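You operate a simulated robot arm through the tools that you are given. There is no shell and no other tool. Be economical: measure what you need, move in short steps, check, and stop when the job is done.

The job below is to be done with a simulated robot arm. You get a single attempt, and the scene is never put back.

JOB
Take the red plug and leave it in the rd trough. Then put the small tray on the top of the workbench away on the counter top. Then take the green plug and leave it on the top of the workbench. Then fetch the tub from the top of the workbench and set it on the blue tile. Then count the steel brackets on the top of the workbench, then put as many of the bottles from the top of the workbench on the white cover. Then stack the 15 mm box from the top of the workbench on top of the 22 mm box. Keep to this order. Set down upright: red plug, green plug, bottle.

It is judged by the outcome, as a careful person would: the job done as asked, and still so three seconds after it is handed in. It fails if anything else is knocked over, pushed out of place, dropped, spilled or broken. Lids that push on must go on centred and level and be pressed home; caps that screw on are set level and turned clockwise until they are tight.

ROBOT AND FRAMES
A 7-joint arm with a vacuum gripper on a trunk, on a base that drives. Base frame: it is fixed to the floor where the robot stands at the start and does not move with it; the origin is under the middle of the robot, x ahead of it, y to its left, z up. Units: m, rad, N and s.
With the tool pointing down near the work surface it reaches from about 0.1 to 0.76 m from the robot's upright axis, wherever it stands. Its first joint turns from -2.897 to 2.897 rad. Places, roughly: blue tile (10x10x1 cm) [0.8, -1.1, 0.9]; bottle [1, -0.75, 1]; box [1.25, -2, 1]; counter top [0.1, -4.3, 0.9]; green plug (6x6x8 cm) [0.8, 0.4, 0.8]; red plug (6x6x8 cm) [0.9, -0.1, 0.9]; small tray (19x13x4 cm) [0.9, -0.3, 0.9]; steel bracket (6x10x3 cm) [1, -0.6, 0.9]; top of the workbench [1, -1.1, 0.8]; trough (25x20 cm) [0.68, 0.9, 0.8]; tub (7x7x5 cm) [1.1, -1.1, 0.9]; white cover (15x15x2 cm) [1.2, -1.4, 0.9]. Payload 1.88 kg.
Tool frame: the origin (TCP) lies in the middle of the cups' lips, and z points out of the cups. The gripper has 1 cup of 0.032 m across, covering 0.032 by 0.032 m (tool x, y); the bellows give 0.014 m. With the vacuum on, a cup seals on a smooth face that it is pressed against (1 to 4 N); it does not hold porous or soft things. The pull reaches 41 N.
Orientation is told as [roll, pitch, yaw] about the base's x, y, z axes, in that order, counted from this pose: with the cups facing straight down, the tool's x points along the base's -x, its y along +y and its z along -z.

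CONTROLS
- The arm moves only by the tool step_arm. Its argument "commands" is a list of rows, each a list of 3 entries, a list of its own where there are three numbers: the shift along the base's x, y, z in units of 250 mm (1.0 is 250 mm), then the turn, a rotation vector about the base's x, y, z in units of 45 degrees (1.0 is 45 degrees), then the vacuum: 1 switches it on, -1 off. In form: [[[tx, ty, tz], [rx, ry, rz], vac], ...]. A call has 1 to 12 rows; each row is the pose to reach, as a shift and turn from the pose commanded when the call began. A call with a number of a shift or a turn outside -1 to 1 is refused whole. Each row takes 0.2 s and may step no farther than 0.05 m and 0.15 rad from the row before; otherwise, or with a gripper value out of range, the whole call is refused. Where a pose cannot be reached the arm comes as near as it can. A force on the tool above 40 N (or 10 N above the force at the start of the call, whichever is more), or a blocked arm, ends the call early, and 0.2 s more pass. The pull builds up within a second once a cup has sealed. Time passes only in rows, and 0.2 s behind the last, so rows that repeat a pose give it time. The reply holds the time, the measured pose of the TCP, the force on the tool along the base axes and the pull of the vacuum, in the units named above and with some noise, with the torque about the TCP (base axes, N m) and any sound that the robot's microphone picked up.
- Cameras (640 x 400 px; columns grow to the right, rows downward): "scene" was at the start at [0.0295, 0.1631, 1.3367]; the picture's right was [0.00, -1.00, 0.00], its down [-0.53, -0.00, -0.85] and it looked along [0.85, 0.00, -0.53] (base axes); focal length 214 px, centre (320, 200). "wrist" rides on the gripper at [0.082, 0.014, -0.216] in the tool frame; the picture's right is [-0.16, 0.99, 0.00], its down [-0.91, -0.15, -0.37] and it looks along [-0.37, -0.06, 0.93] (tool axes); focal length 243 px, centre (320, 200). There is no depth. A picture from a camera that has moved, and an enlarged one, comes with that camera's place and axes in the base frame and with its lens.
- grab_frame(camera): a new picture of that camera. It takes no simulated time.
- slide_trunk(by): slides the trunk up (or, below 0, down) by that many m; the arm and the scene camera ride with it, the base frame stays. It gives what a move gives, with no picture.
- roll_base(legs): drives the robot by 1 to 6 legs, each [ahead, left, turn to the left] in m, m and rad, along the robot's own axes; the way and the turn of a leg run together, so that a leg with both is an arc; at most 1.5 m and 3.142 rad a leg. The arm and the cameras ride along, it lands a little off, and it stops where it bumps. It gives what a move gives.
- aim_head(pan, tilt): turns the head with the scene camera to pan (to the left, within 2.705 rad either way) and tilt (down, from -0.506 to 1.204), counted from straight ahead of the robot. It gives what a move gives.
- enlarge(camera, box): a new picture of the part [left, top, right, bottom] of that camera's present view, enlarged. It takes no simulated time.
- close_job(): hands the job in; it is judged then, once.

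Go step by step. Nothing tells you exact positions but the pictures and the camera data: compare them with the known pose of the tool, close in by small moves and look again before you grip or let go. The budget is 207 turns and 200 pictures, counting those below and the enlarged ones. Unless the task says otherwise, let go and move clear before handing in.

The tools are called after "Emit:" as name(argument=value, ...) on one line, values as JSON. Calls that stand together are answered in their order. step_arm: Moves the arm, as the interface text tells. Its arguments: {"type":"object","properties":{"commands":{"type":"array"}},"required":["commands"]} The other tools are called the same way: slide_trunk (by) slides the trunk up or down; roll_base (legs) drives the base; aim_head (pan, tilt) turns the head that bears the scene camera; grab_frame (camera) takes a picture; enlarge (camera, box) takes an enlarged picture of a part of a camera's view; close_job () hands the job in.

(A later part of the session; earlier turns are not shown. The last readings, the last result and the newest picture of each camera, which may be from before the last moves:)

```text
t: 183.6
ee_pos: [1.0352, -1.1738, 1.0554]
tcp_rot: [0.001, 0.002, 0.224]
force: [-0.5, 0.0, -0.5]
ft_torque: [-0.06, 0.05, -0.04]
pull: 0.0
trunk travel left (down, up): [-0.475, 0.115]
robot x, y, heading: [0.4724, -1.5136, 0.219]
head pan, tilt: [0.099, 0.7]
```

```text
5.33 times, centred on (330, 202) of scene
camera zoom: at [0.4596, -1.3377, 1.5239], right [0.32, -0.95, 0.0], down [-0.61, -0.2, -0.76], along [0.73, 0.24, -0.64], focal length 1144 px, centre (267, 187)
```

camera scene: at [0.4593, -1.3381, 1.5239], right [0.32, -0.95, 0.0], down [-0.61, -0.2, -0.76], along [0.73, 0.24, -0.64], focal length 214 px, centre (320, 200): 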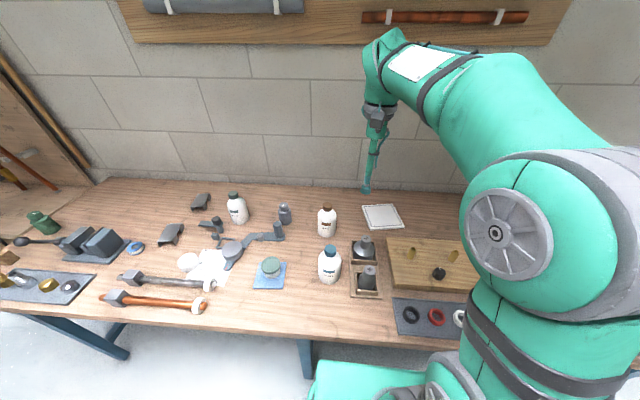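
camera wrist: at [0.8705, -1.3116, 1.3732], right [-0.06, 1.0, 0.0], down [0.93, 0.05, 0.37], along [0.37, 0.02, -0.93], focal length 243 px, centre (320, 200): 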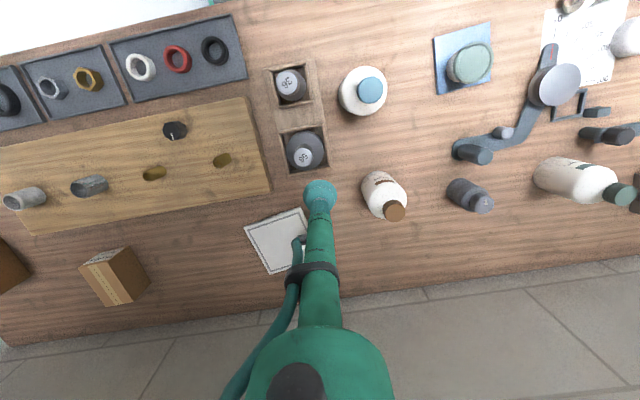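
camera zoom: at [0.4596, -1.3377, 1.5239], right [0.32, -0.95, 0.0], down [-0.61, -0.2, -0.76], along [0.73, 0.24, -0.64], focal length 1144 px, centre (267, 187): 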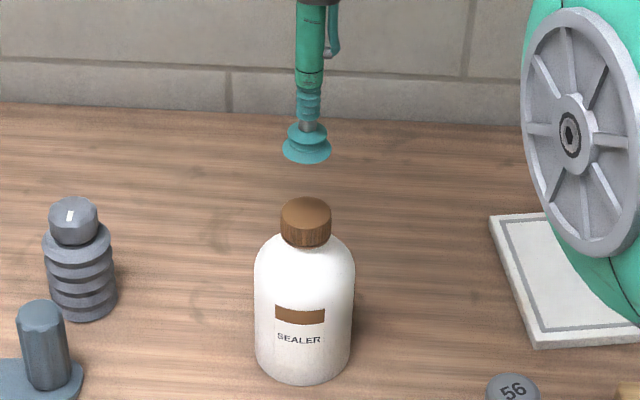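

Aligned over the cap, whose top is at about z 1.00. Descending close.

Emit:
step_arm(commands=[[[0.002, 0, -0.08], [0, 0, 0], -1], [[0.002, 0, -0.16], [0, 0, 0], -1]])

Emit:
enlarge(camera="wrist", box=[260, 150, 380, 225])

Emit:
enlarge(camera="scene", box=[295, 180, 359, 220])

```text
t: 184.2
ee_pos: [1.0322, -1.174, 1.0151]
tcp_rot: [0.001, 0.004, 0.222]
force: [0.1, -0.6, 0.3]
ft_torque: [-0.02, -0.02, -0.01]
pull: 0.0
trunk travel left (down, up): [-0.475, 0.115]
robot x, y, heading: [0.4763, -1.5119, 0.226]
head pan, tilt: [0.099, 0.7]
```

```text
5.33 times, centred on (320, 188) of wrist
camera zoom: at [0.9514, -1.1788, 1.2327], right [-0.05, 1.0, 0.0], down [0.93, 0.05, 0.37], along [0.37, 0.02, -0.93], focal length 1294 px, centre (320, 267)
```

zoom: 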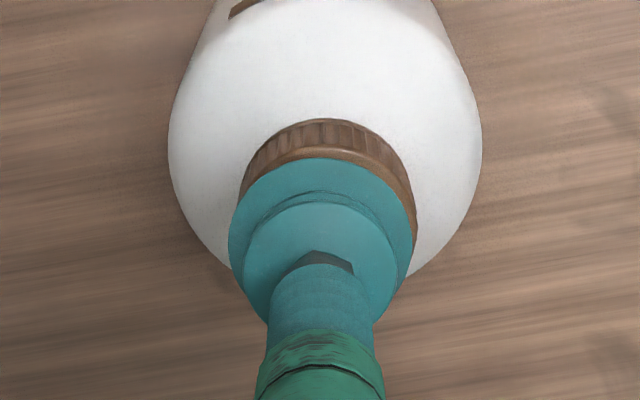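

```text
10.00 times, centred on (327, 200) of scene
camera zoom: at [0.4593, -1.338, 1.5239], right [0.32, -0.95, 0.0], down [-0.61, -0.2, -0.76], along [0.73, 0.24, -0.64], focal length 2145 px, centre (250, 200)
```

zoom: 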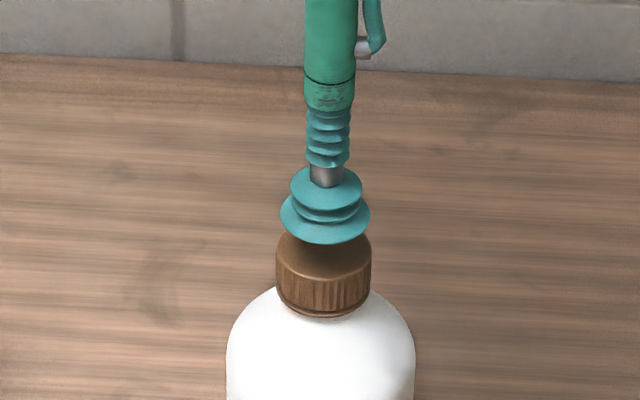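

Good alignment. Pressing gently with the vacuum on.

Emit:
step_arm(commands=[[[0.004, 0.004, -0.03], [0, 0, 0], 1], [[0.004, 0.004, -0.05], [0, 0, 0], 1], [[0.004, 0.004, -0.064], [0, 0, 0], 1], [[0.004, 0.004, -0.064], [0, 0, 0], 1]])

```text
t: 185.2
ee_pos: [1.0344, -1.1736, 1.0]
tcp_rot: [0.002, 0.003, 0.222]
force: [-0.6, 0.5, -0.4]
ft_torque: [-0.01, 0.01, -0.01]
pull: 0.0
trunk travel left (down, up): [-0.475, 0.115]
robot x, y, heading: [0.4729, -1.5115, 0.223]
head pan, tilt: [0.099, 0.7]
```

Emit:
step_arm(commands=[[[0, 0, -0.012], [0, 0, 0], 1], [[0, 0, -0.022], [0, 0, 0], 1], [[0, 0, -0.028], [0, 0, 0], 1], [[0, 0, -0.028], [0, 0, 0], 1]])

```text
t: 186.2
ee_pos: [1.033, -1.1749, 0.9945]
tcp_rot: [0.003, -0.001, 0.22]
force: [-1.7, 0.0, 10.4]
ft_torque: [-0.04, -0.08, -0.03]
pull: 40.1
trunk travel left (down, up): [-0.475, 0.115]
robot x, y, heading: [0.4771, -1.5123, 0.225]
head pan, tilt: [0.099, 0.7]
```

Sealed. I'll lift the bottle and carry it over to the cover's far corner side.

Emit:
step_arm(commands=[[[0, 0, 0.05], [0, 0, 0], 1], [[0, 0, 0.15], [0, 0, 0], 1], [[0, 0, 0.33], [0, 0, 0], 1], [[0.08, -0.09, 0.36], [0, 0, 0], 1], [[0.19, -0.2, 0.36], [0, 0, 0], 1], [[0.3, -0.31, 0.36], [0, 0, 0], 1], [[0.41, -0.42, 0.36], [0, 0, 0], 1], [[0.52, -0.54, 0.36], [0, 0, 0], 1], [[0.62, -0.65, 0.36], [0, 0, 0], 1]])

Emit:
grab_frame(camera="wrist")

Emit:
grab_frame(camera="scene")

```text
t: 188.2
ee_pos: [1.1917, -1.336, 1.0825]
tcp_rot: [0.001, 0.004, 0.223]
force: [-0.6, 1.3, -4.2]
ft_torque: [-0.03, 0.01, 0.02]
pull: 40.7
trunk travel left (down, up): [-0.475, 0.115]
robot x, y, heading: [0.4706, -1.5135, 0.224]
head pan, tilt: [0.099, 0.7]
```

```text
93 pictures are left
camera wrist: at [1.1089, -1.3412, 1.2991], right [-0.06, 1.0, 0.0], down [0.93, 0.05, 0.37], along [0.37, 0.02, -0.93], focal length 243 px, centre (320, 200)
```

wrist: 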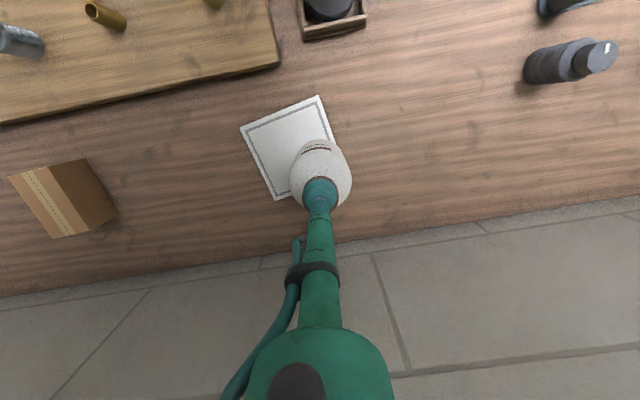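

```text
92 pictures are left
camera scene: at [0.4595, -1.338, 1.5239], right [0.32, -0.95, 0.0], down [-0.61, -0.2, -0.76], along [0.73, 0.24, -0.64], focal length 214 px, centre (320, 200)
```

scene: 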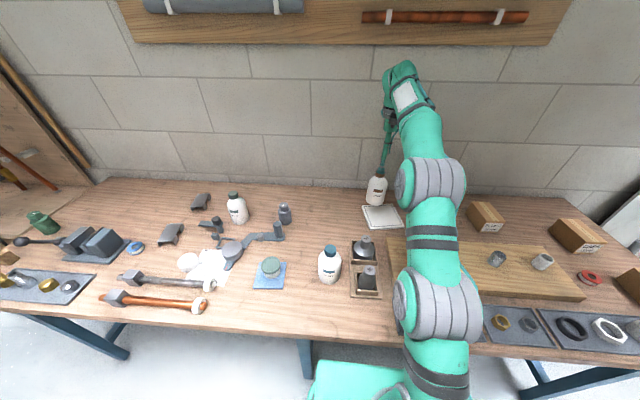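

The bottle is over the cover's back-left corner side. I'll shift a little to (1.199, -1.345), lower and look.

Emit:
step_arm(commands=[[[0.026, -0.03, -0.06], [0, 0, 0], 1], [[0.028, -0.034, -0.16], [0, 0, 0], 1], [[0.028, -0.034, -0.22], [0, 0, 0], 1]])

Emit:
grab_frame(camera="wrist")

Emit:
enlarge(camera="scene", box=[330, 165, 450, 240])

```text
t: 189.0
ee_pos: [1.1967, -1.3447, 1.0267]
tcp_rot: [0.001, 0.003, 0.222]
force: [-0.1, -0.1, -4.6]
ft_torque: [0.01, -0.02, -0.03]
pull: 41.1
trunk travel left (down, up): [-0.475, 0.115]
robot x, y, heading: [0.4735, -1.508, 0.224]
head pan, tilt: [0.099, 0.7]
```

```text
91 pictures are left
camera wrist: at [1.1145, -1.3503, 1.244], right [-0.05, 1.0, 0.0], down [0.93, 0.05, 0.37], along [0.37, 0.02, -0.93], focal length 243 px, centre (320, 200)
```

wrist: 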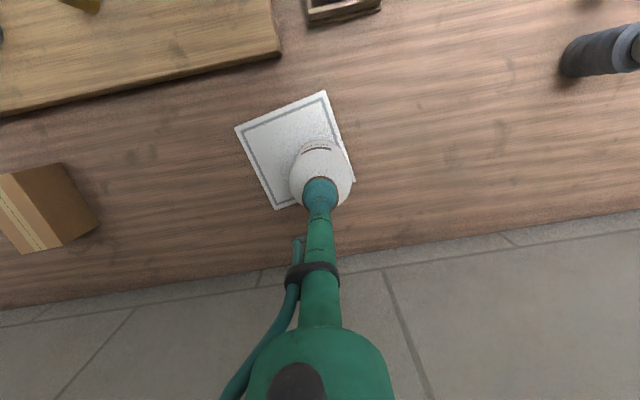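

```text
5.33 times, centred on (390, 202) of scene
camera zoom: at [0.4595, -1.338, 1.5239], right [0.32, -0.95, 0.0], down [-0.61, -0.2, -0.76], along [0.73, 0.24, -0.64], focal length 1144 px, centre (-53, 187)
```

zoom: 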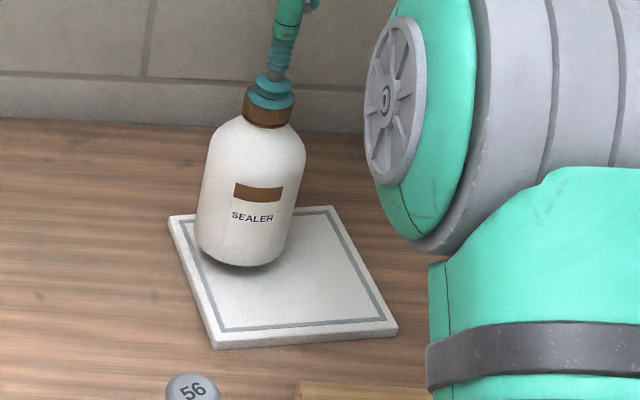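

The bottle's base lies fully inside the cover. Lowering gently.

Emit:
step_arm(commands=[[[0, 0, -0.02], [0, 0, 0], 1], [[0, 0, -0.035], [0, 0, 0], 1], [[0, 0, -0.04], [0, 0, 0], 1]])

```text
t: 189.8
ee_pos: [1.1948, -1.3457, 1.0168]
tcp_rot: [0.001, 0.003, 0.221]
force: [0.0, 0.8, -4.1]
ft_torque: [0.03, 0.02, -0.01]
pull: 40.8
trunk travel left (down, up): [-0.475, 0.115]
robot x, y, heading: [0.4764, -1.508, 0.224]
head pan, tilt: [0.099, 0.7]
```

Emit:
step_arm(commands=[[[0, 0, -0.01], [0, 0, 0], 1], [[0, 0, -0.016], [0, 0, 0], 1], [[0, 0, -0.016], [0, 0, 0], 1]])

```text
t: 190.6
ee_pos: [1.1956, -1.3436, 1.0133]
tcp_rot: [0.001, 0.003, 0.222]
force: [-0.1, -0.2, -3.9]
ft_torque: [-0.01, 0.0, 0.0]
pull: 40.6
trunk travel left (down, up): [-0.475, 0.115]
robot x, y, heading: [0.4754, -1.5103, 0.224]
head pan, tilt: [0.099, 0.7]
```

Emit:
step_arm(commands=[[[0, 0, -0.008], [0, 0, 0], 1], [[0, 0, -0.014], [0, 0, 0], 1], [[0, 0, -0.014], [0, 0, 0], 1]])

```text
t: 191.4
ee_pos: [1.196, -1.345, 1.0089]
tcp_rot: [0.002, 0.004, 0.222]
force: [0.5, 1.0, -3.8]
ft_torque: [-0.01, -0.04, 0.02]
pull: 40.5
trunk travel left (down, up): [-0.475, 0.115]
robot x, y, heading: [0.4782, -1.5132, 0.218]
head pan, tilt: [0.099, 0.7]
```

Emit:
step_arm(commands=[[[0, 0, -0.01], [0, 0, 0], 1], [[0, 0, -0.016], [0, 0, 0], 1], [[0, 0, -0.016], [0, 0, 0], 1]])

Emit:
enlarge(camera="scene", box=[330, 165, 450, 240])

```text
t: 192.2
ee_pos: [1.1952, -1.3456, 1.0072]
tcp_rot: [0.002, -0.001, 0.222]
force: [-1.6, -0.8, 8.0]
ft_torque: [0.05, -0.08, -0.01]
pull: 40.4
trunk travel left (down, up): [-0.475, 0.115]
robot x, y, heading: [0.476, -1.5106, 0.226]
head pan, tilt: [0.099, 0.7]
```

```text
5.33 times, centred on (390, 202) of scene
camera zoom: at [0.4582, -1.3383, 1.524], right [0.32, -0.95, 0.0], down [-0.61, -0.2, -0.77], along [0.73, 0.24, -0.64], focal length 1144 px, centre (-53, 187)
```

zoom: 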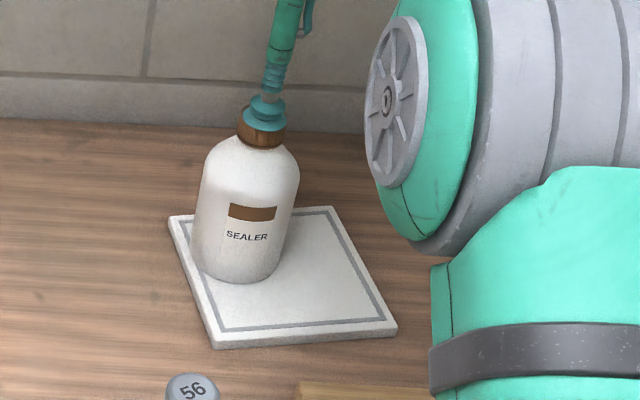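

It stands on the cover. Ease, release and lift.

Emit:
step_arm(commands=[[[0, 0, 0.006], [0, 0, 0], -1], [[0, 0, 0.006], [0, 0, 0], -1], [[0, 0, 0.006], [0, 0, 0], -1], [[0, 0, 0.006], [0, 0, 0], -1], [[0, 0, 0.05], [0, 0, 0], -1], [[0, 0, 0.2], [0, 0, 0], -1], [[0, 0, 0.36], [0, 0, 0], -1], [[-0.1, 0, 0.5], [0, 0, 0], -1]])

Emit:
grab_frame(camera="wrist")

```text
t: 194.0
ee_pos: [1.1692, -1.3447, 1.1303]
tcp_rot: [0.003, 0.005, 0.223]
force: [0.2, -1.2, 0.5]
ft_torque: [0.0, 0.07, 0.0]
pull: 0.0
trunk travel left (down, up): [-0.475, 0.115]
robot x, y, heading: [0.4698, -1.5096, 0.223]
head pan, tilt: [0.099, 0.7]
```

```text
88 pictures are left
camera wrist: at [1.0884, -1.3481, 1.3476], right [-0.06, 1.0, 0.0], down [0.93, 0.05, 0.37], along [0.37, 0.02, -0.93], focal length 243 px, centre (320, 200)
```

wrist: 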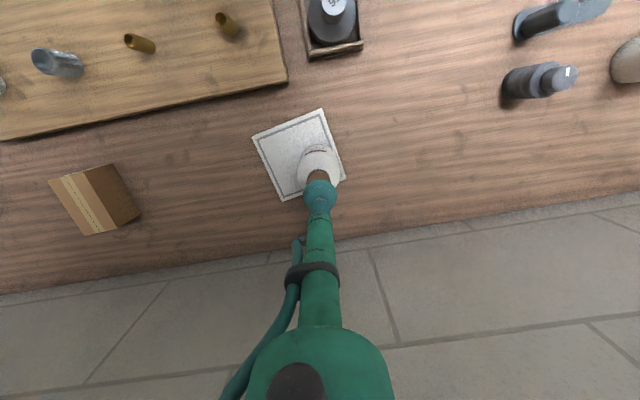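

SEALER stands on the cover. Now CLEANER at about (0.852, -1.241).

Emit:
step_arm(commands=[[[-0.18, 0.06, 0], [0, 0, 0], -1], [[-0.36, 0.12, 0], [0, 0, 0], -1], [[-0.54, 0.18, 0], [0, 0, 0], -1], [[-0.72, 0.24, 0], [0, 0, 0], -1], [[-0.9, 0.3, 0], [0, 0, 0], -1], [[-0.98, 0.33, 0], [0, 0, 0], -1]])

Emit:
step_arm(commands=[[[-0.15, 0.05, -0.05], [0, 0, 0], -1], [[-0.28, 0.08, -0.16], [0, 0, 0], -1], [[-0.28, 0.08, -0.28], [0, 0, 0], -1]])

Emit:
enlarge(camera="wrist", box=[240, 110, 400, 210])

Emit:
enlarge(camera="scene", box=[270, 210, 390, 285])

```text
t: 195.4
ee_pos: [0.9256, -1.2624, 1.1316]
tcp_rot: [0.001, 0.004, 0.221]
force: [0.0, 0.4, 0.0]
ft_torque: [-0.02, -0.03, 0.0]
pull: 0.1
trunk travel left (down, up): [-0.475, 0.115]
robot x, y, heading: [0.4721, -1.5108, 0.22]
head pan, tilt: [0.099, 0.7]
```

```text
t: 196.2
ee_pos: [0.857, -1.2416, 1.063]
tcp_rot: [0.003, 0.002, 0.221]
force: [0.3, -0.8, 0.5]
ft_torque: [0.04, -0.02, 0.02]
pull: 0.1
trunk travel left (down, up): [-0.475, 0.115]
robot x, y, heading: [0.4741, -1.5124, 0.22]
head pan, tilt: [0.099, 0.7]
```

```text
4.00 times, centred on (320, 160) of wrist
camera zoom: at [0.7742, -1.2456, 1.2792], right [-0.06, 1.0, 0.0], down [0.93, 0.05, 0.37], along [0.37, 0.02, -0.93], focal length 970 px, centre (320, 360)
```

zoom: 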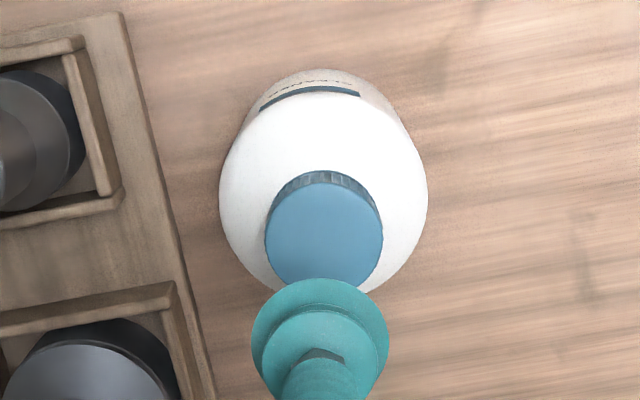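

```text
5.33 times, centred on (330, 248) of scene
camera zoom: at [0.4589, -1.3381, 1.5239], right [0.32, -0.95, 0.0], down [-0.61, -0.2, -0.77], along [0.73, 0.24, -0.64], focal length 1144 px, centre (267, -53)
```

zoom: 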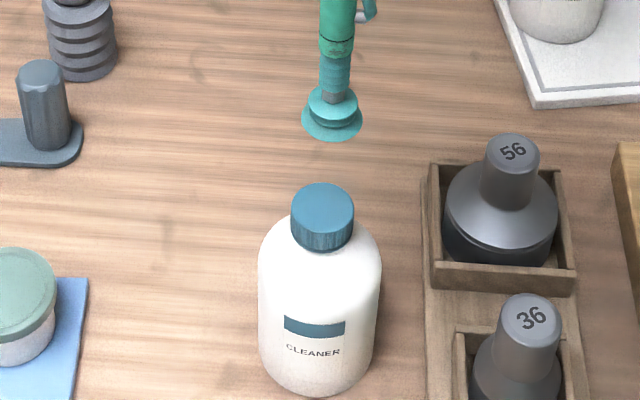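

The cap is about 8 mm nearer to me than the cup. I'll align, descend and check.

Emit:
step_arm(commands=[[[-0.03, 0.004, -0.06], [0, 0, 0], -1], [[-0.03, 0.004, -0.14], [0, 0, 0], -1], [[-0.03, 0.004, -0.2], [0, 0, 0], -1]])

Emit:
enlarge(camera="wrist", box=[260, 150, 380, 225])

Emit:
enlarge(camera="scene", box=[295, 225, 359, 265])

```text
t: 197.0
ee_pos: [0.8488, -1.2404, 1.0105]
tcp_rot: [0.002, 0.001, 0.221]
force: [0.3, 1.1, 0.2]
ft_torque: [0.01, 0.03, -0.02]
pull: 0.1
trunk travel left (down, up): [-0.475, 0.115]
robot x, y, heading: [0.4719, -1.5094, 0.228]
head pan, tilt: [0.099, 0.7]
```

```text
5.33 times, centred on (320, 188) of wrist
camera zoom: at [0.7672, -1.2458, 1.2278], right [-0.06, 1.0, 0.0], down [0.93, 0.05, 0.37], along [0.37, 0.02, -0.93], focal length 1294 px, centre (320, 267)
```

zoom: 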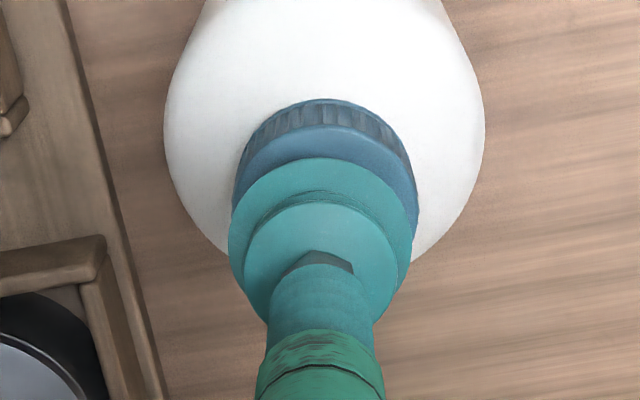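

```text
10.00 times, centred on (327, 245) of scene
camera zoom: at [0.4592, -1.3381, 1.5239], right [0.32, -0.95, 0.0], down [-0.61, -0.2, -0.76], along [0.73, 0.24, -0.64], focal length 2145 px, centre (250, -250)
```

zoom: 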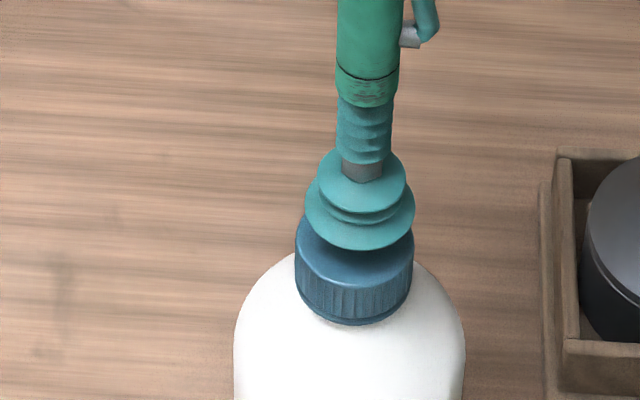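

Cup needs another 4 mm nearer and 1.5 mm left; then press with the vacuum on.

Emit:
step_arm(commands=[[[-0.018, 0.006, -0.02], [0, 0, 0], 1], [[-0.018, 0.006, -0.045], [0, 0, 0], 1], [[-0.018, 0.006, -0.06], [0, 0, 0], 1], [[-0.018, 0.006, -0.066], [0, 0, 0], 1], [[-0.018, 0.006, -0.066], [0, 0, 0], 1]])

```text
t: 198.2
ee_pos: [0.8447, -1.2395, 0.9934]
tcp_rot: [0.001, 0.005, 0.222]
force: [0.3, 0.7, -0.1]
ft_torque: [0.02, -0.19, 0.0]
pull: 40.5
trunk travel left (down, up): [-0.475, 0.115]
robot x, y, heading: [0.4739, -1.509, 0.223]
head pan, tilt: [0.099, 0.7]
```

Sealed. I'll lift high and carry it round on the near-right side of the cover.

Emit:
step_arm(commands=[[[0, 0, 0.05], [0, 0, 0], 1], [[0, 0, 0.2], [0, 0, 0], 1], [[0, 0, 0.38], [0, 0, 0], 1], [[0, 0, 0.54], [0, 0, 0], 1], [[0.12, -0.13, 0.55], [0, 0, 0], 1], [[0.25, -0.26, 0.55], [0, 0, 0], 1], [[0.38, -0.39, 0.55], [0, 0, 0], 1], [[0.5, -0.52, 0.55], [0, 0, 0], 1], [[0.62, -0.65, 0.55], [0, 0, 0], 1], [[0.74, -0.78, 0.55], [0, 0, 0], 1], [[0.82, -0.86, 0.55], [0, 0, 0], 1]])

Emit:
grab_frame(camera="wrist")

```text
t: 200.6
ee_pos: [1.0488, -1.4541, 1.1306]
tcp_rot: [0.002, 0.004, 0.222]
force: [0.2, -0.1, -0.1]
ft_torque: [-0.02, -0.04, -0.02]
pull: 40.8
trunk travel left (down, up): [-0.475, 0.115]
robot x, y, heading: [0.473, -1.5105, 0.225]
head pan, tilt: [0.099, 0.7]
```

```text
83 pictures are left
camera wrist: at [0.9675, -1.4589, 1.3475], right [-0.06, 1.0, 0.0], down [0.93, 0.05, 0.37], along [0.37, 0.02, -0.93], focal length 243 px, centre (320, 200)
```

wrist: 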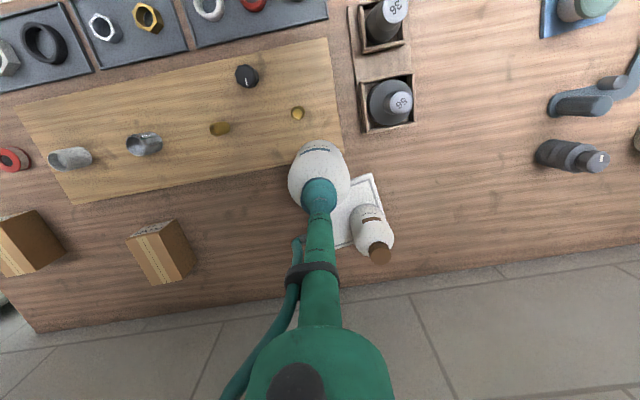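

The (light) bottle is attached. I'll move over the free part of the cover and lower partway, then check.

Emit:
step_arm(commands=[[[0.16, 0.03, 0], [0, 0, 0], 1], [[0.32, 0.07, 0], [0, 0, 0], 1], [[0.476, 0.12, 0], [0, 0, 0], 1], [[0.476, 0.12, -0.1], [0, 0, 0], 1], [[0.476, 0.12, -0.22], [0, 0, 0], 1]])

Emit:
grab_frame(camera="wrist")

Emit:
enlarge(camera="scene", box=[330, 155, 450, 230])

```text
t: 201.8
ee_pos: [1.1673, -1.4264, 1.0761]
tcp_rot: [0.003, 0.002, 0.223]
force: [-0.5, 1.2, 0.5]
ft_torque: [0.02, -0.06, -0.02]
pull: 0.0
trunk travel left (down, up): [-0.475, 0.115]
robot x, y, heading: [0.4718, -1.51, 0.223]
head pan, tilt: [0.099, 0.7]
```

```text
82 pictures are left
camera wrist: at [1.0852, -1.4296, 1.2929], right [-0.06, 1.0, 0.0], down [0.93, 0.05, 0.37], along [0.37, 0.02, -0.93], focal length 243 px, centre (320, 200)
```

wrist: 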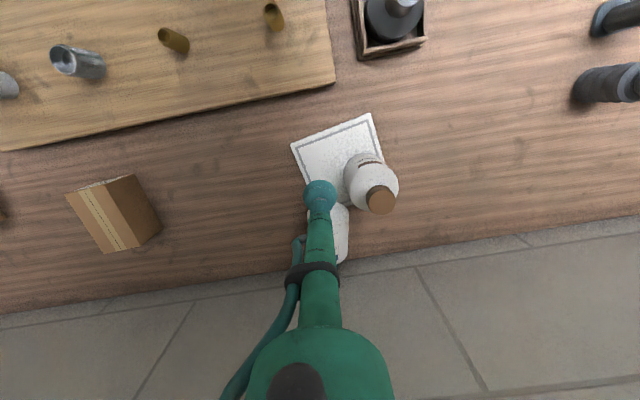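

```text
5.33 times, centred on (390, 192) of scene
camera zoom: at [0.459, -1.3382, 1.5239], right [0.32, -0.95, 0.0], down [-0.61, -0.2, -0.77], along [0.73, 0.24, -0.64], focal length 1144 px, centre (-53, 240)
```

zoom: 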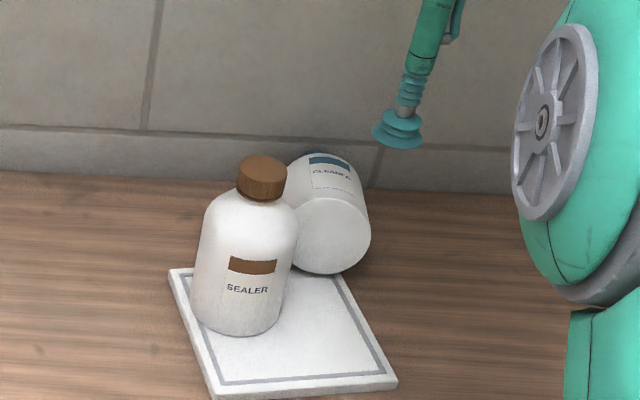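

The seal gave way and CLEANER has fallen on its side behind the cover. I'll raise the arm clear and look carefully at how it lies before deciding how to recover it.

Emit:
step_arm(commands=[[[-0.1, 0, 0.12], [0, 0, 0], -1], [[-0.22, 0, 0.24], [0, 0, 0], -1], [[-0.36, 0, 0.32], [0, 0, 0], -1], [[-0.5, 0, 0.36], [0, 0, 0], -1]])

Emit:
enlarge(camera="wrist", box=[200, 160, 440, 310])

Emit:
enlarge(camera="scene", box=[340, 165, 436, 225])

Emit:
grab_frame(camera="scene")

```text
t: 202.8
ee_pos: [1.0415, -1.424, 1.1668]
tcp_rot: [0.002, 0.004, 0.221]
force: [0.5, -0.1, 0.2]
ft_torque: [0.0, 0.01, 0.0]
pull: 0.0
trunk travel left (down, up): [-0.475, 0.115]
robot x, y, heading: [0.4704, -1.51, 0.224]
head pan, tilt: [0.099, 0.7]
```

```text
2.67 times, centred on (320, 235) of wrist
camera zoom: at [0.9592, -1.4283, 1.3836], right [-0.06, 1.0, 0.0], down [0.93, 0.05, 0.37], along [0.37, 0.02, -0.93], focal length 647 px, centre (320, 107)
```

zoom: 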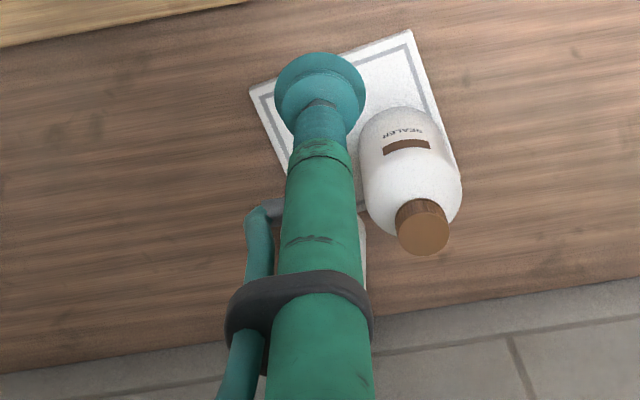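

```text
6.67 times, centred on (388, 195) of scene
camera zoom: at [0.4591, -1.3381, 1.5239], right [0.32, -0.95, 0.0], down [-0.61, -0.2, -0.76], along [0.73, 0.24, -0.64], focal length 1430 px, centre (-133, 233)
```

zoom: 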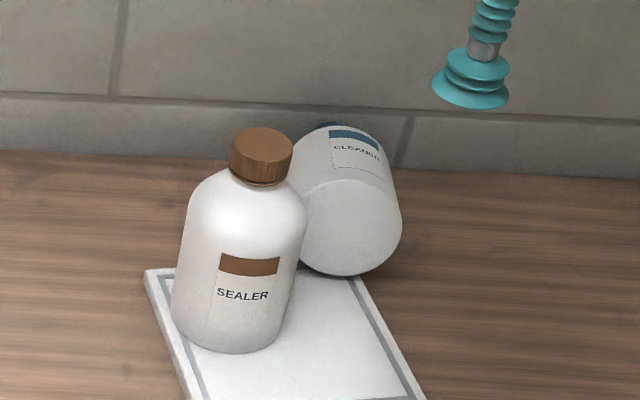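

```text
78 pictures are left
camera scene: at [0.4591, -1.3381, 1.5239], right [0.32, -0.95, 0.0], down [-0.61, -0.2, -0.76], along [0.73, 0.24, -0.64], focal length 214 px, centre (320, 200)
```

scene: 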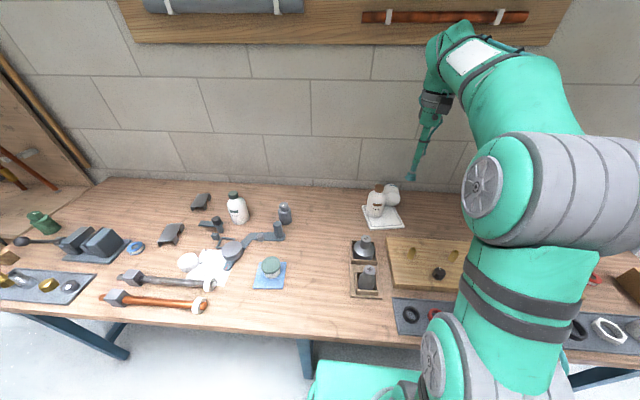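

I'll move the wrist aside to the right to see the fallen bottle from above.

Emit:
step_arm(commands=[[[0, -0.18, 0], [0, 0, 0], -1], [[0, -0.36, 0], [0, 0, 0], -1], [[0, -0.5, 0], [0, 0, 0], -1]])

Emit:
enlarge(camera="wrist", box=[320, 160, 480, 260])

Emit:
grab_frame(camera="wrist")

```text
t: 203.6
ee_pos: [1.0412, -1.5482, 1.1652]
tcp_rot: [0.001, 0.003, 0.221]
force: [0.3, 0.5, -0.3]
ft_torque: [0.0, -0.02, 0.01]
pull: 0.1
trunk travel left (down, up): [-0.475, 0.115]
robot x, y, heading: [0.4774, -1.512, 0.224]
head pan, tilt: [0.099, 0.7]
```

```text
4.00 times, centred on (400, 210) of wrist
camera zoom: at [0.9595, -1.5531, 1.3824], right [-0.06, 1.0, 0.0], down [0.93, 0.05, 0.37], along [0.37, 0.02, -0.93], focal length 970 px, centre (0, 160)
```

zoom: 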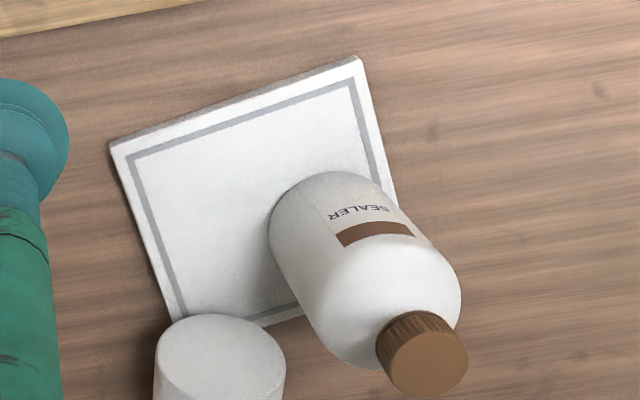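

```text
76 pictures are left
camera wrist: at [0.9595, -1.5531, 1.3824], right [-0.06, 1.0, 0.0], down [0.93, 0.05, 0.37], along [0.37, 0.02, -0.93], focal length 243 px, centre (320, 200)
```

wrist: 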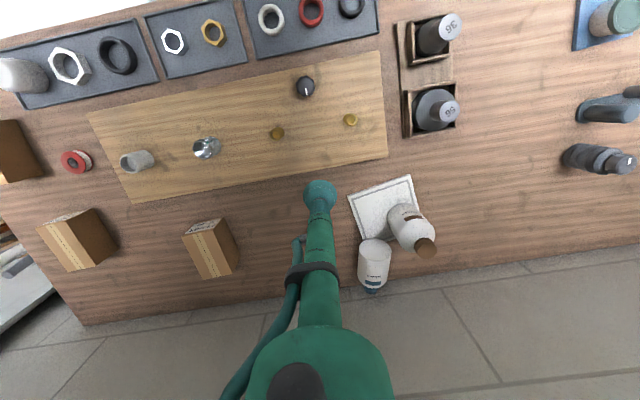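

Emit:
enlarge(camera="wrist", box=[330, 225, 410, 300])

```text
5.33 times, centred on (370, 262) of wrist
camera zoom: at [0.9595, -1.5531, 1.3824], right [-0.06, 1.0, 0.0], down [0.93, 0.05, 0.37], along [0.37, 0.02, -0.93], focal length 1294 px, centre (53, -133)
```

zoom: 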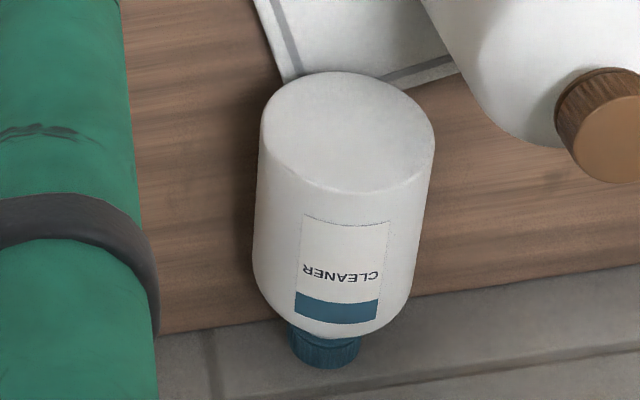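

CLEANER lies on its side, base towards me resting on the cover's back corner and cap at the wall, label up. I'll try to grip it on its side, lift it, tilt it upright and set it on the cover. First I'll reposition right and closer, checking under the bench.

Emit:
roll_base(legs=[[0, -0.12, 0]])

Emit:
aim_head(pan=0.5, tilt=1.15)

Emit:
grab_frame(camera="scene")

```text
t: 204.8
ee_pos: [1.0688, -1.6692, 1.1653]
tcp_rot: [0.002, 0.003, 0.22]
force: [-0.8, 0.4, -0.1]
ft_torque: [0.01, 0.03, 0.02]
pull: 0.0
trunk travel left (down, up): [-0.475, 0.115]
robot x, y, heading: [0.4975, -1.6293, 0.216]
head pan, tilt: [0.099, 0.7]
```

```text
t: 205.7
ee_pos: [1.0668, -1.6694, 1.1651]
tcp_rot: [0.003, 0.004, 0.221]
force: [0.1, -0.3, 0.4]
ft_torque: [0.03, -0.01, 0.01]
pull: 0.0
trunk travel left (down, up): [-0.475, 0.115]
robot x, y, heading: [0.4969, -1.6296, 0.224]
head pan, tilt: [0.499, 1.15]
```

```text
74 pictures are left
camera scene: at [0.4506, -1.4443, 1.4908], right [0.66, -0.75, 0.0], down [-0.69, -0.6, -0.41], along [0.31, 0.27, -0.91], focal length 214 px, centre (320, 200)
```

scene: 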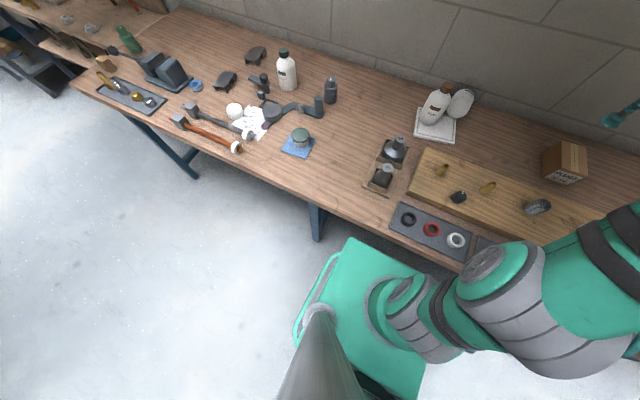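

The middle leg is clear to the left of my base. I'll go ahead slowly under the bench's edge.

Emit:
roll_base(legs=[[0.06, 0, 0], [0.05, 0, 0]])

Emit:
aim_head(pan=0.25, tilt=0.75)

Emit:
enlarge(camera="scene", box=[260, 140, 420, 240])

Emit:
grab_frame(camera="wrist")

```text
t: 207.0
ee_pos: [1.1194, -1.6527, 1.1667]
tcp_rot: [0.004, 0.004, 0.226]
force: [0.1, -0.9, 0.5]
ft_torque: [0.01, 0.0, -0.01]
pull: 0.1
trunk travel left (down, up): [-0.475, 0.115]
robot x, y, heading: [0.5569, -1.6162, 0.231]
head pan, tilt: [0.499, 1.15]
stopped in leg 2: the robot was blocked; the commanded pose is now the measured one
```

```text
t: 207.9
ee_pos: [1.1194, -1.6534, 1.1666]
tcp_rot: [0.003, 0.002, 0.226]
force: [-0.5, 0.0, 0.2]
ft_torque: [0.02, 0.01, 0.01]
pull: 0.1
trunk travel left (down, up): [-0.475, 0.115]
robot x, y, heading: [0.5589, -1.6168, 0.224]
head pan, tilt: [0.25, 0.75]
```

```text
4.00 times, centred on (340, 190) of scene
camera zoom: at [0.5275, -1.4358, 1.5199], right [0.46, -0.89, 0.0], down [-0.6, -0.31, -0.73], along [0.65, 0.34, -0.68], focal length 858 px, centre (240, 240)
```

zoom: 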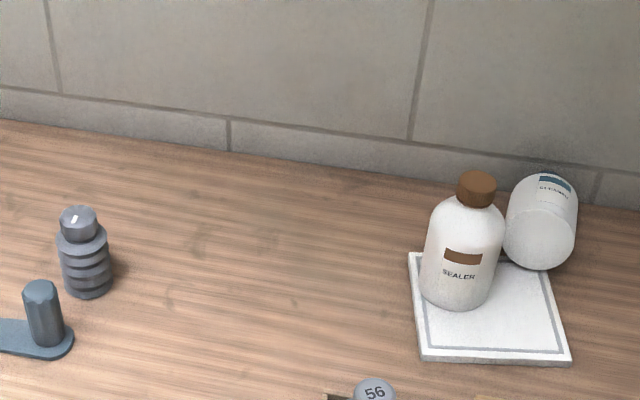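

```text
72 pictures are left
camera wrist: at [1.037, -1.659, 1.3837], right [-0.06, 1.0, 0.0], down [0.93, 0.05, 0.37], along [0.37, 0.02, -0.93], focal length 243 px, centre (320, 200)
```

wrist: 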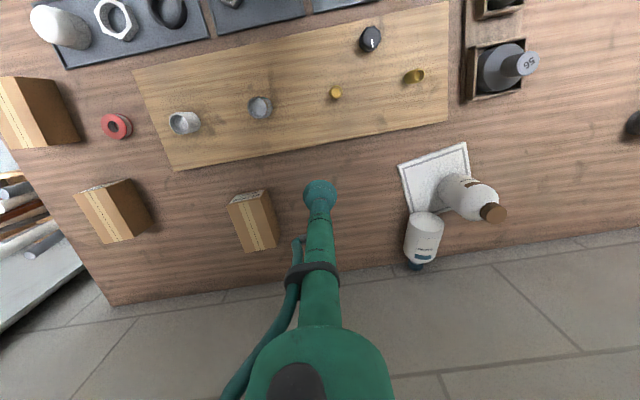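

The shelf stops me there; with the trunk raised the arm should just reach the bottle's side at about (1.29, -1.41). I'll raise the trunk and bring the tool above it.

Emit:
slide_trunk(by=0.1)

Emit:
step_arm(commands=[[[0, 0.18, -0.05], [0, 0, 0], -1], [[0.05, 0.34, -0.12], [0, 0, 0], -1], [[0.15, 0.5, -0.18], [0, 0, 0], -1], [[0.28, 0.64, -0.25], [0, 0, 0], -1], [[0.42, 0.76, -0.32], [0, 0, 0], -1], [[0.54, 0.88, -0.4], [0, 0, 0], -1], [[0.62, 0.97, -0.5], [0, 0, 0], -1]])

Emit:
grab_frame(camera="wrist")

Emit:
enlarge(camera="scene", box=[340, 160, 460, 235])

```text
t: 209.2
ee_pos: [1.1264, -1.6527, 1.2634]
tcp_rot: [0.004, 0.006, 0.224]
force: [-0.1, -0.4, 0.4]
ft_torque: [0.01, -0.01, 0.0]
pull: 0.0
trunk travel left (down, up): [-0.575, 0.015]
robot x, y, heading: [0.5557, -1.6161, 0.224]
head pan, tilt: [0.25, 0.75]
```

```text
refused: row 4 steps farther than a row can; nothing moved
```

```text
71 pictures are left
camera wrist: at [1.045, -1.6577, 1.4811], right [-0.06, 1.0, 0.0], down [0.93, 0.05, 0.37], along [0.37, 0.02, -0.93], focal length 243 px, centre (320, 200)
```

wrist: 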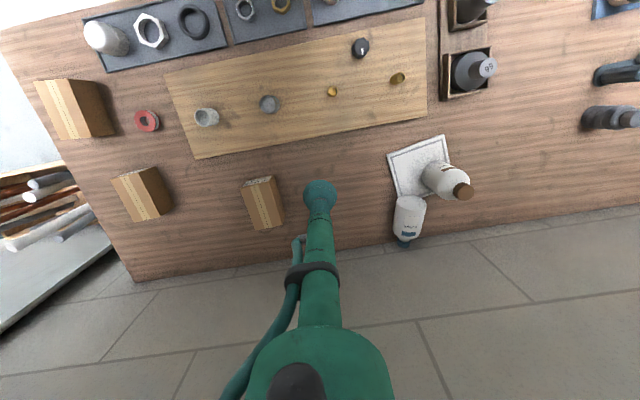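

```text
5.33 times, centred on (400, 198) of scene
camera zoom: at [0.5363, -1.4339, 1.6199], right [0.46, -0.89, 0.0], down [-0.61, -0.31, -0.73], along [0.65, 0.34, -0.68], focal length 1144 px, centre (-107, 213)
```

zoom: 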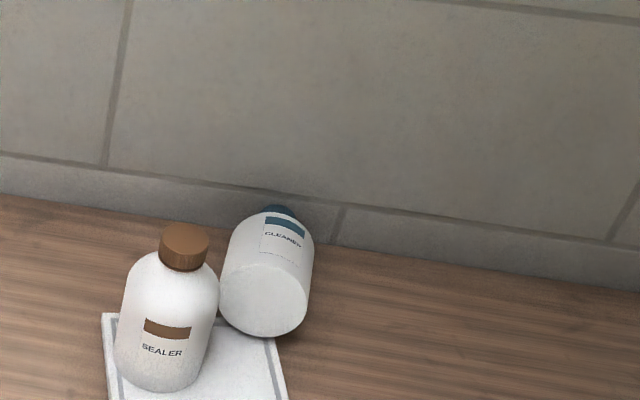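

I'll redo the move in smaller rows.

Emit:
step_arm(commands=[[[0.08, 0.12, -0.1], [0, 0, 0], -1], [[0.16, 0.25, -0.2], [0, 0, 0], -1], [[0.24, 0.37, -0.3], [0, 0, 0], -1], [[0.32, 0.49, -0.4], [0, 0, 0], -1], [[0.4, 0.61, -0.5], [0, 0, 0], -1], [[0.48, 0.73, -0.6], [0, 0, 0], -1], [[0.56, 0.85, -0.7], [0, 0, 0], -1], [[0.63, 0.95, -0.8], [0, 0, 0], -1]])

Emit:
enlarge(camera="wrist", box=[240, 110, 400, 210])

Emit:
enlarge(camera="scene", box=[340, 160, 460, 235])

```text
t: 211.0
ee_pos: [1.2824, -1.4152, 1.0625]
tcp_rot: [0.002, 0.006, 0.225]
force: [0.8, 0.0, 1.2]
ft_torque: [-0.05, 0.01, 0.02]
pull: 0.0
trunk travel left (down, up): [-0.575, 0.015]
robot x, y, heading: [0.5576, -1.6202, 0.225]
head pan, tilt: [0.25, 0.75]
```

```text
4.00 times, centred on (320, 160) of wrist
camera zoom: at [1.2013, -1.4204, 1.2791], right [-0.06, 1.0, 0.0], down [0.93, 0.05, 0.37], along [0.37, 0.02, -0.93], focal length 970 px, centre (320, 360)
```

zoom: 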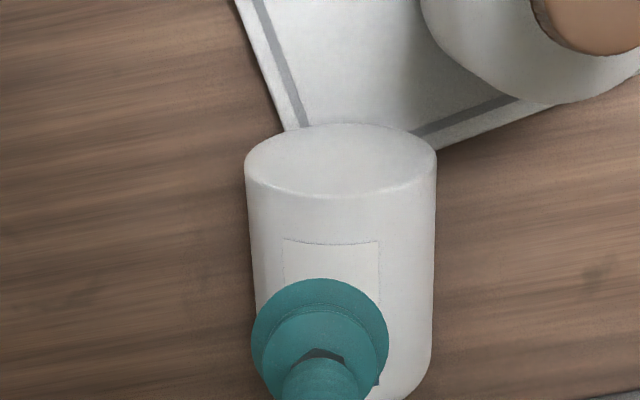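

```text
5.33 times, centred on (400, 198) of scene
camera zoom: at [0.5356, -1.4339, 1.6196], right [0.46, -0.89, 0.0], down [-0.61, -0.31, -0.73], along [0.65, 0.34, -0.68], focal length 1144 px, centre (-107, 213)
```

zoom: 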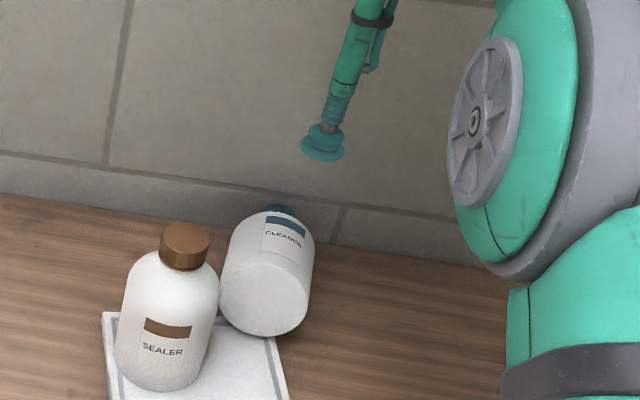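

The bottle lies with its base slightly raised; its top side near the base is at about (1.30, -1.406, 0.94). I'll try a side grip there.

Emit:
step_arm(commands=[[[0.04, 0.016, -0.12], [0, 0, 0], -1], [[0.07, 0.032, -0.26], [0, 0, 0], -1], [[0.08, 0.032, -0.4], [0, 0, 0], -1]])

Emit:
enlarge(camera="wrist", box=[240, 130, 400, 230])

Emit:
enlarge(camera="scene", box=[340, 160, 460, 235])

```text
t: 211.8
ee_pos: [1.3037, -1.4078, 0.9625]
tcp_rot: [0.003, 0.008, 0.225]
force: [-0.1, 1.0, 0.1]
ft_torque: [0.03, 0.02, 0.01]
pull: 0.2
trunk travel left (down, up): [-0.575, 0.015]
robot x, y, heading: [0.5571, -1.6158, 0.225]
head pan, tilt: [0.25, 0.75]
```

```text
4.00 times, centred on (320, 180) of wrist
camera zoom: at [1.2221, -1.4133, 1.1797], right [-0.06, 1.0, 0.0], down [0.93, 0.05, 0.37], along [0.37, 0.02, -0.93], focal length 970 px, centre (320, 280)
```

zoom: 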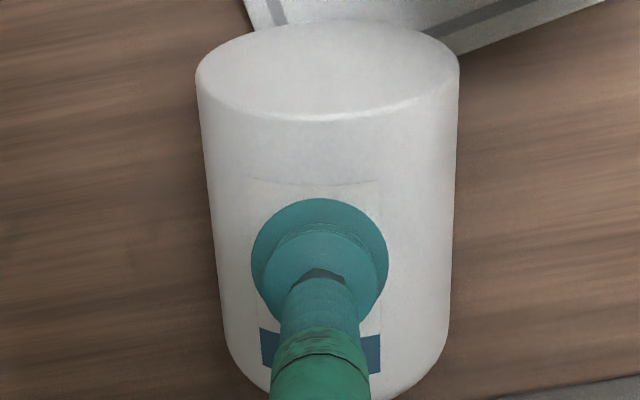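

```text
5.33 times, centred on (400, 198) of scene
camera zoom: at [0.5353, -1.4341, 1.6197], right [0.46, -0.89, 0.0], down [-0.61, -0.31, -0.73], along [0.65, 0.34, -0.68], focal length 1144 px, centre (-107, 213)
```

zoom: 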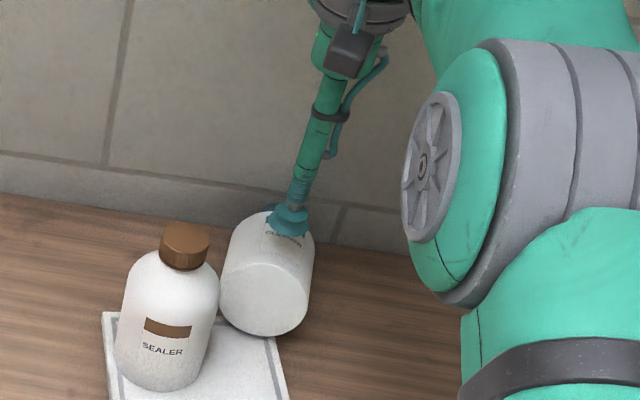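

Reach is fine. I'll shift 3 mm left onto the bottle's ridge and press with the vacuum on.

Emit:
step_arm(commands=[[[0, 0.013, -0.03], [0, 0, 0], 1], [[0, 0.013, -0.06], [0, 0, 0], 1], [[0, 0.013, -0.08], [0, 0, 0], 1], [[0, 0.013, -0.09], [0, 0, 0], 1], [[0, 0.013, -0.09], [0, 0, 0], 1]])

```text
t: 213.0
ee_pos: [1.3023, -1.4045, 0.9406]
tcp_rot: [0.001, 0.007, 0.223]
force: [0.4, 0.1, 0.6]
ft_torque: [0.01, 0.02, 0.0]
pull: 0.0
trunk travel left (down, up): [-0.575, 0.015]
robot x, y, heading: [0.5545, -1.6154, 0.228]
head pan, tilt: [0.25, 0.75]
```

Emit:
step_arm(commands=[[[0, 0, -0.015], [0, 0, 0], 1], [[0, 0, -0.03], [0, 0, 0], 1], [[0, 0, -0.036], [0, 0, 0], 1], [[0, 0, -0.036], [0, 0, 0], 1]])

```text
t: 214.0
ee_pos: [1.3018, -1.4058, 0.9315]
tcp_rot: [0.003, 0.006, 0.226]
force: [1.2, 0.3, 1.1]
ft_torque: [0.0, 0.04, -0.04]
pull: 0.0
trunk travel left (down, up): [-0.575, 0.015]
robot x, y, heading: [0.5572, -1.6155, 0.224]
head pan, tilt: [0.25, 0.75]
```

Emit:
step_arm(commands=[[[0, 0, -0.01], [0, 0, 0], 1], [[0, 0, -0.018], [0, 0, 0], 1], [[0, 0, -0.018], [0, 0, 0], 1], [[0, 0, -0.018], [0, 0, 0], 1]])

Emit:
enlarge(camera="wrist", box=[240, 130, 400, 230])

```text
t: 215.0
ee_pos: [1.3006, -1.4048, 0.9271]
tcp_rot: [0.004, 0.008, 0.226]
force: [0.6, -0.9, 1.6]
ft_torque: [-0.06, 0.29, 0.05]
pull: 40.6
trunk travel left (down, up): [-0.575, 0.015]
robot x, y, heading: [0.5597, -1.6198, 0.225]
head pan, tilt: [0.25, 0.75]
```

```text
4.00 times, centred on (320, 180) of wrist
camera zoom: at [1.2204, -1.4095, 1.1448], right [-0.06, 1.0, 0.0], down [0.93, 0.05, 0.37], along [0.37, 0.02, -0.93], focal length 970 px, centre (320, 280)
```

zoom: 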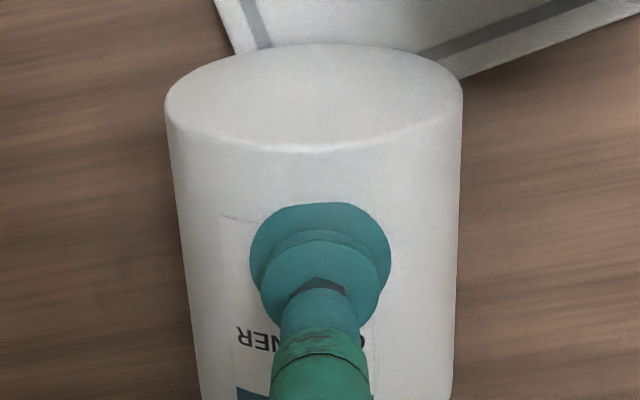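

It sealed on the side. I'll lift slowly, drawing back from the wall.

Emit:
step_arm(commands=[[[0, 0, 0.03], [0, 0, 0], 1], [[-0.02, 0, 0.09], [0, 0, 0], 1], [[-0.06, 0, 0.17], [0, 0, 0], 1], [[-0.12, 0, 0.26], [0, 0, 0], 1], [[-0.2, 0, 0.35], [0, 0, 0], 1], [[-0.28, -0.02, 0.44], [0, 0, 0], 1], [[-0.38, -0.04, 0.52], [0, 0, 0], 1], [[-0.48, -0.06, 0.58], [0, 0, 0], 1]])

Emit:
grab_frame(camera="wrist")

Emit:
grab_frame(camera="scene")

```text
t: 216.8
ee_pos: [1.1812, -1.4191, 1.0733]
tcp_rot: [0.001, 0.008, 0.226]
force: [1.2, -0.1, -4.7]
ft_torque: [-0.01, 0.2, -0.05]
pull: 40.5
trunk travel left (down, up): [-0.575, 0.015]
robot x, y, heading: [0.5596, -1.6179, 0.223]
head pan, tilt: [0.25, 0.75]
```

```text
64 pictures are left
camera wrist: at [1.1005, -1.4226, 1.2911], right [-0.06, 1.0, 0.0], down [0.93, 0.05, 0.37], along [0.37, 0.02, -0.93], focal length 243 px, centre (320, 200)
```

wrist: 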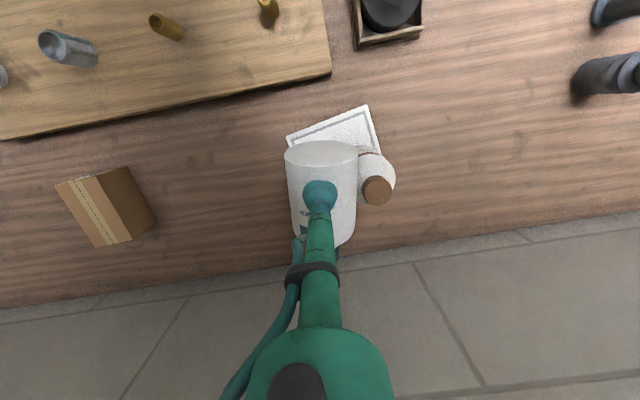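

```text
63 pictures are left
camera scene: at [0.5349, -1.4343, 1.6196], right [0.46, -0.89, 0.0], down [-0.61, -0.31, -0.73], along [0.65, 0.34, -0.68], focal length 214 px, centre (320, 200)
```

scene: 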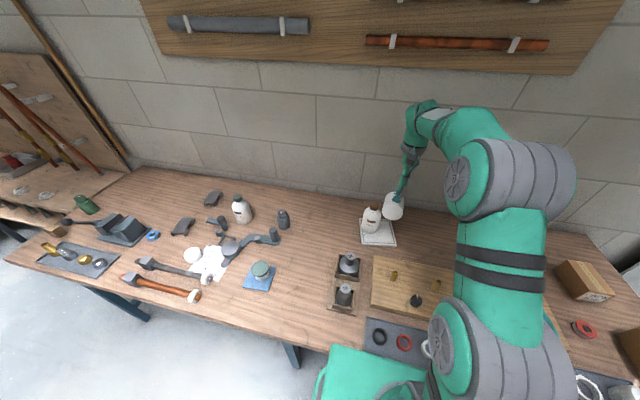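

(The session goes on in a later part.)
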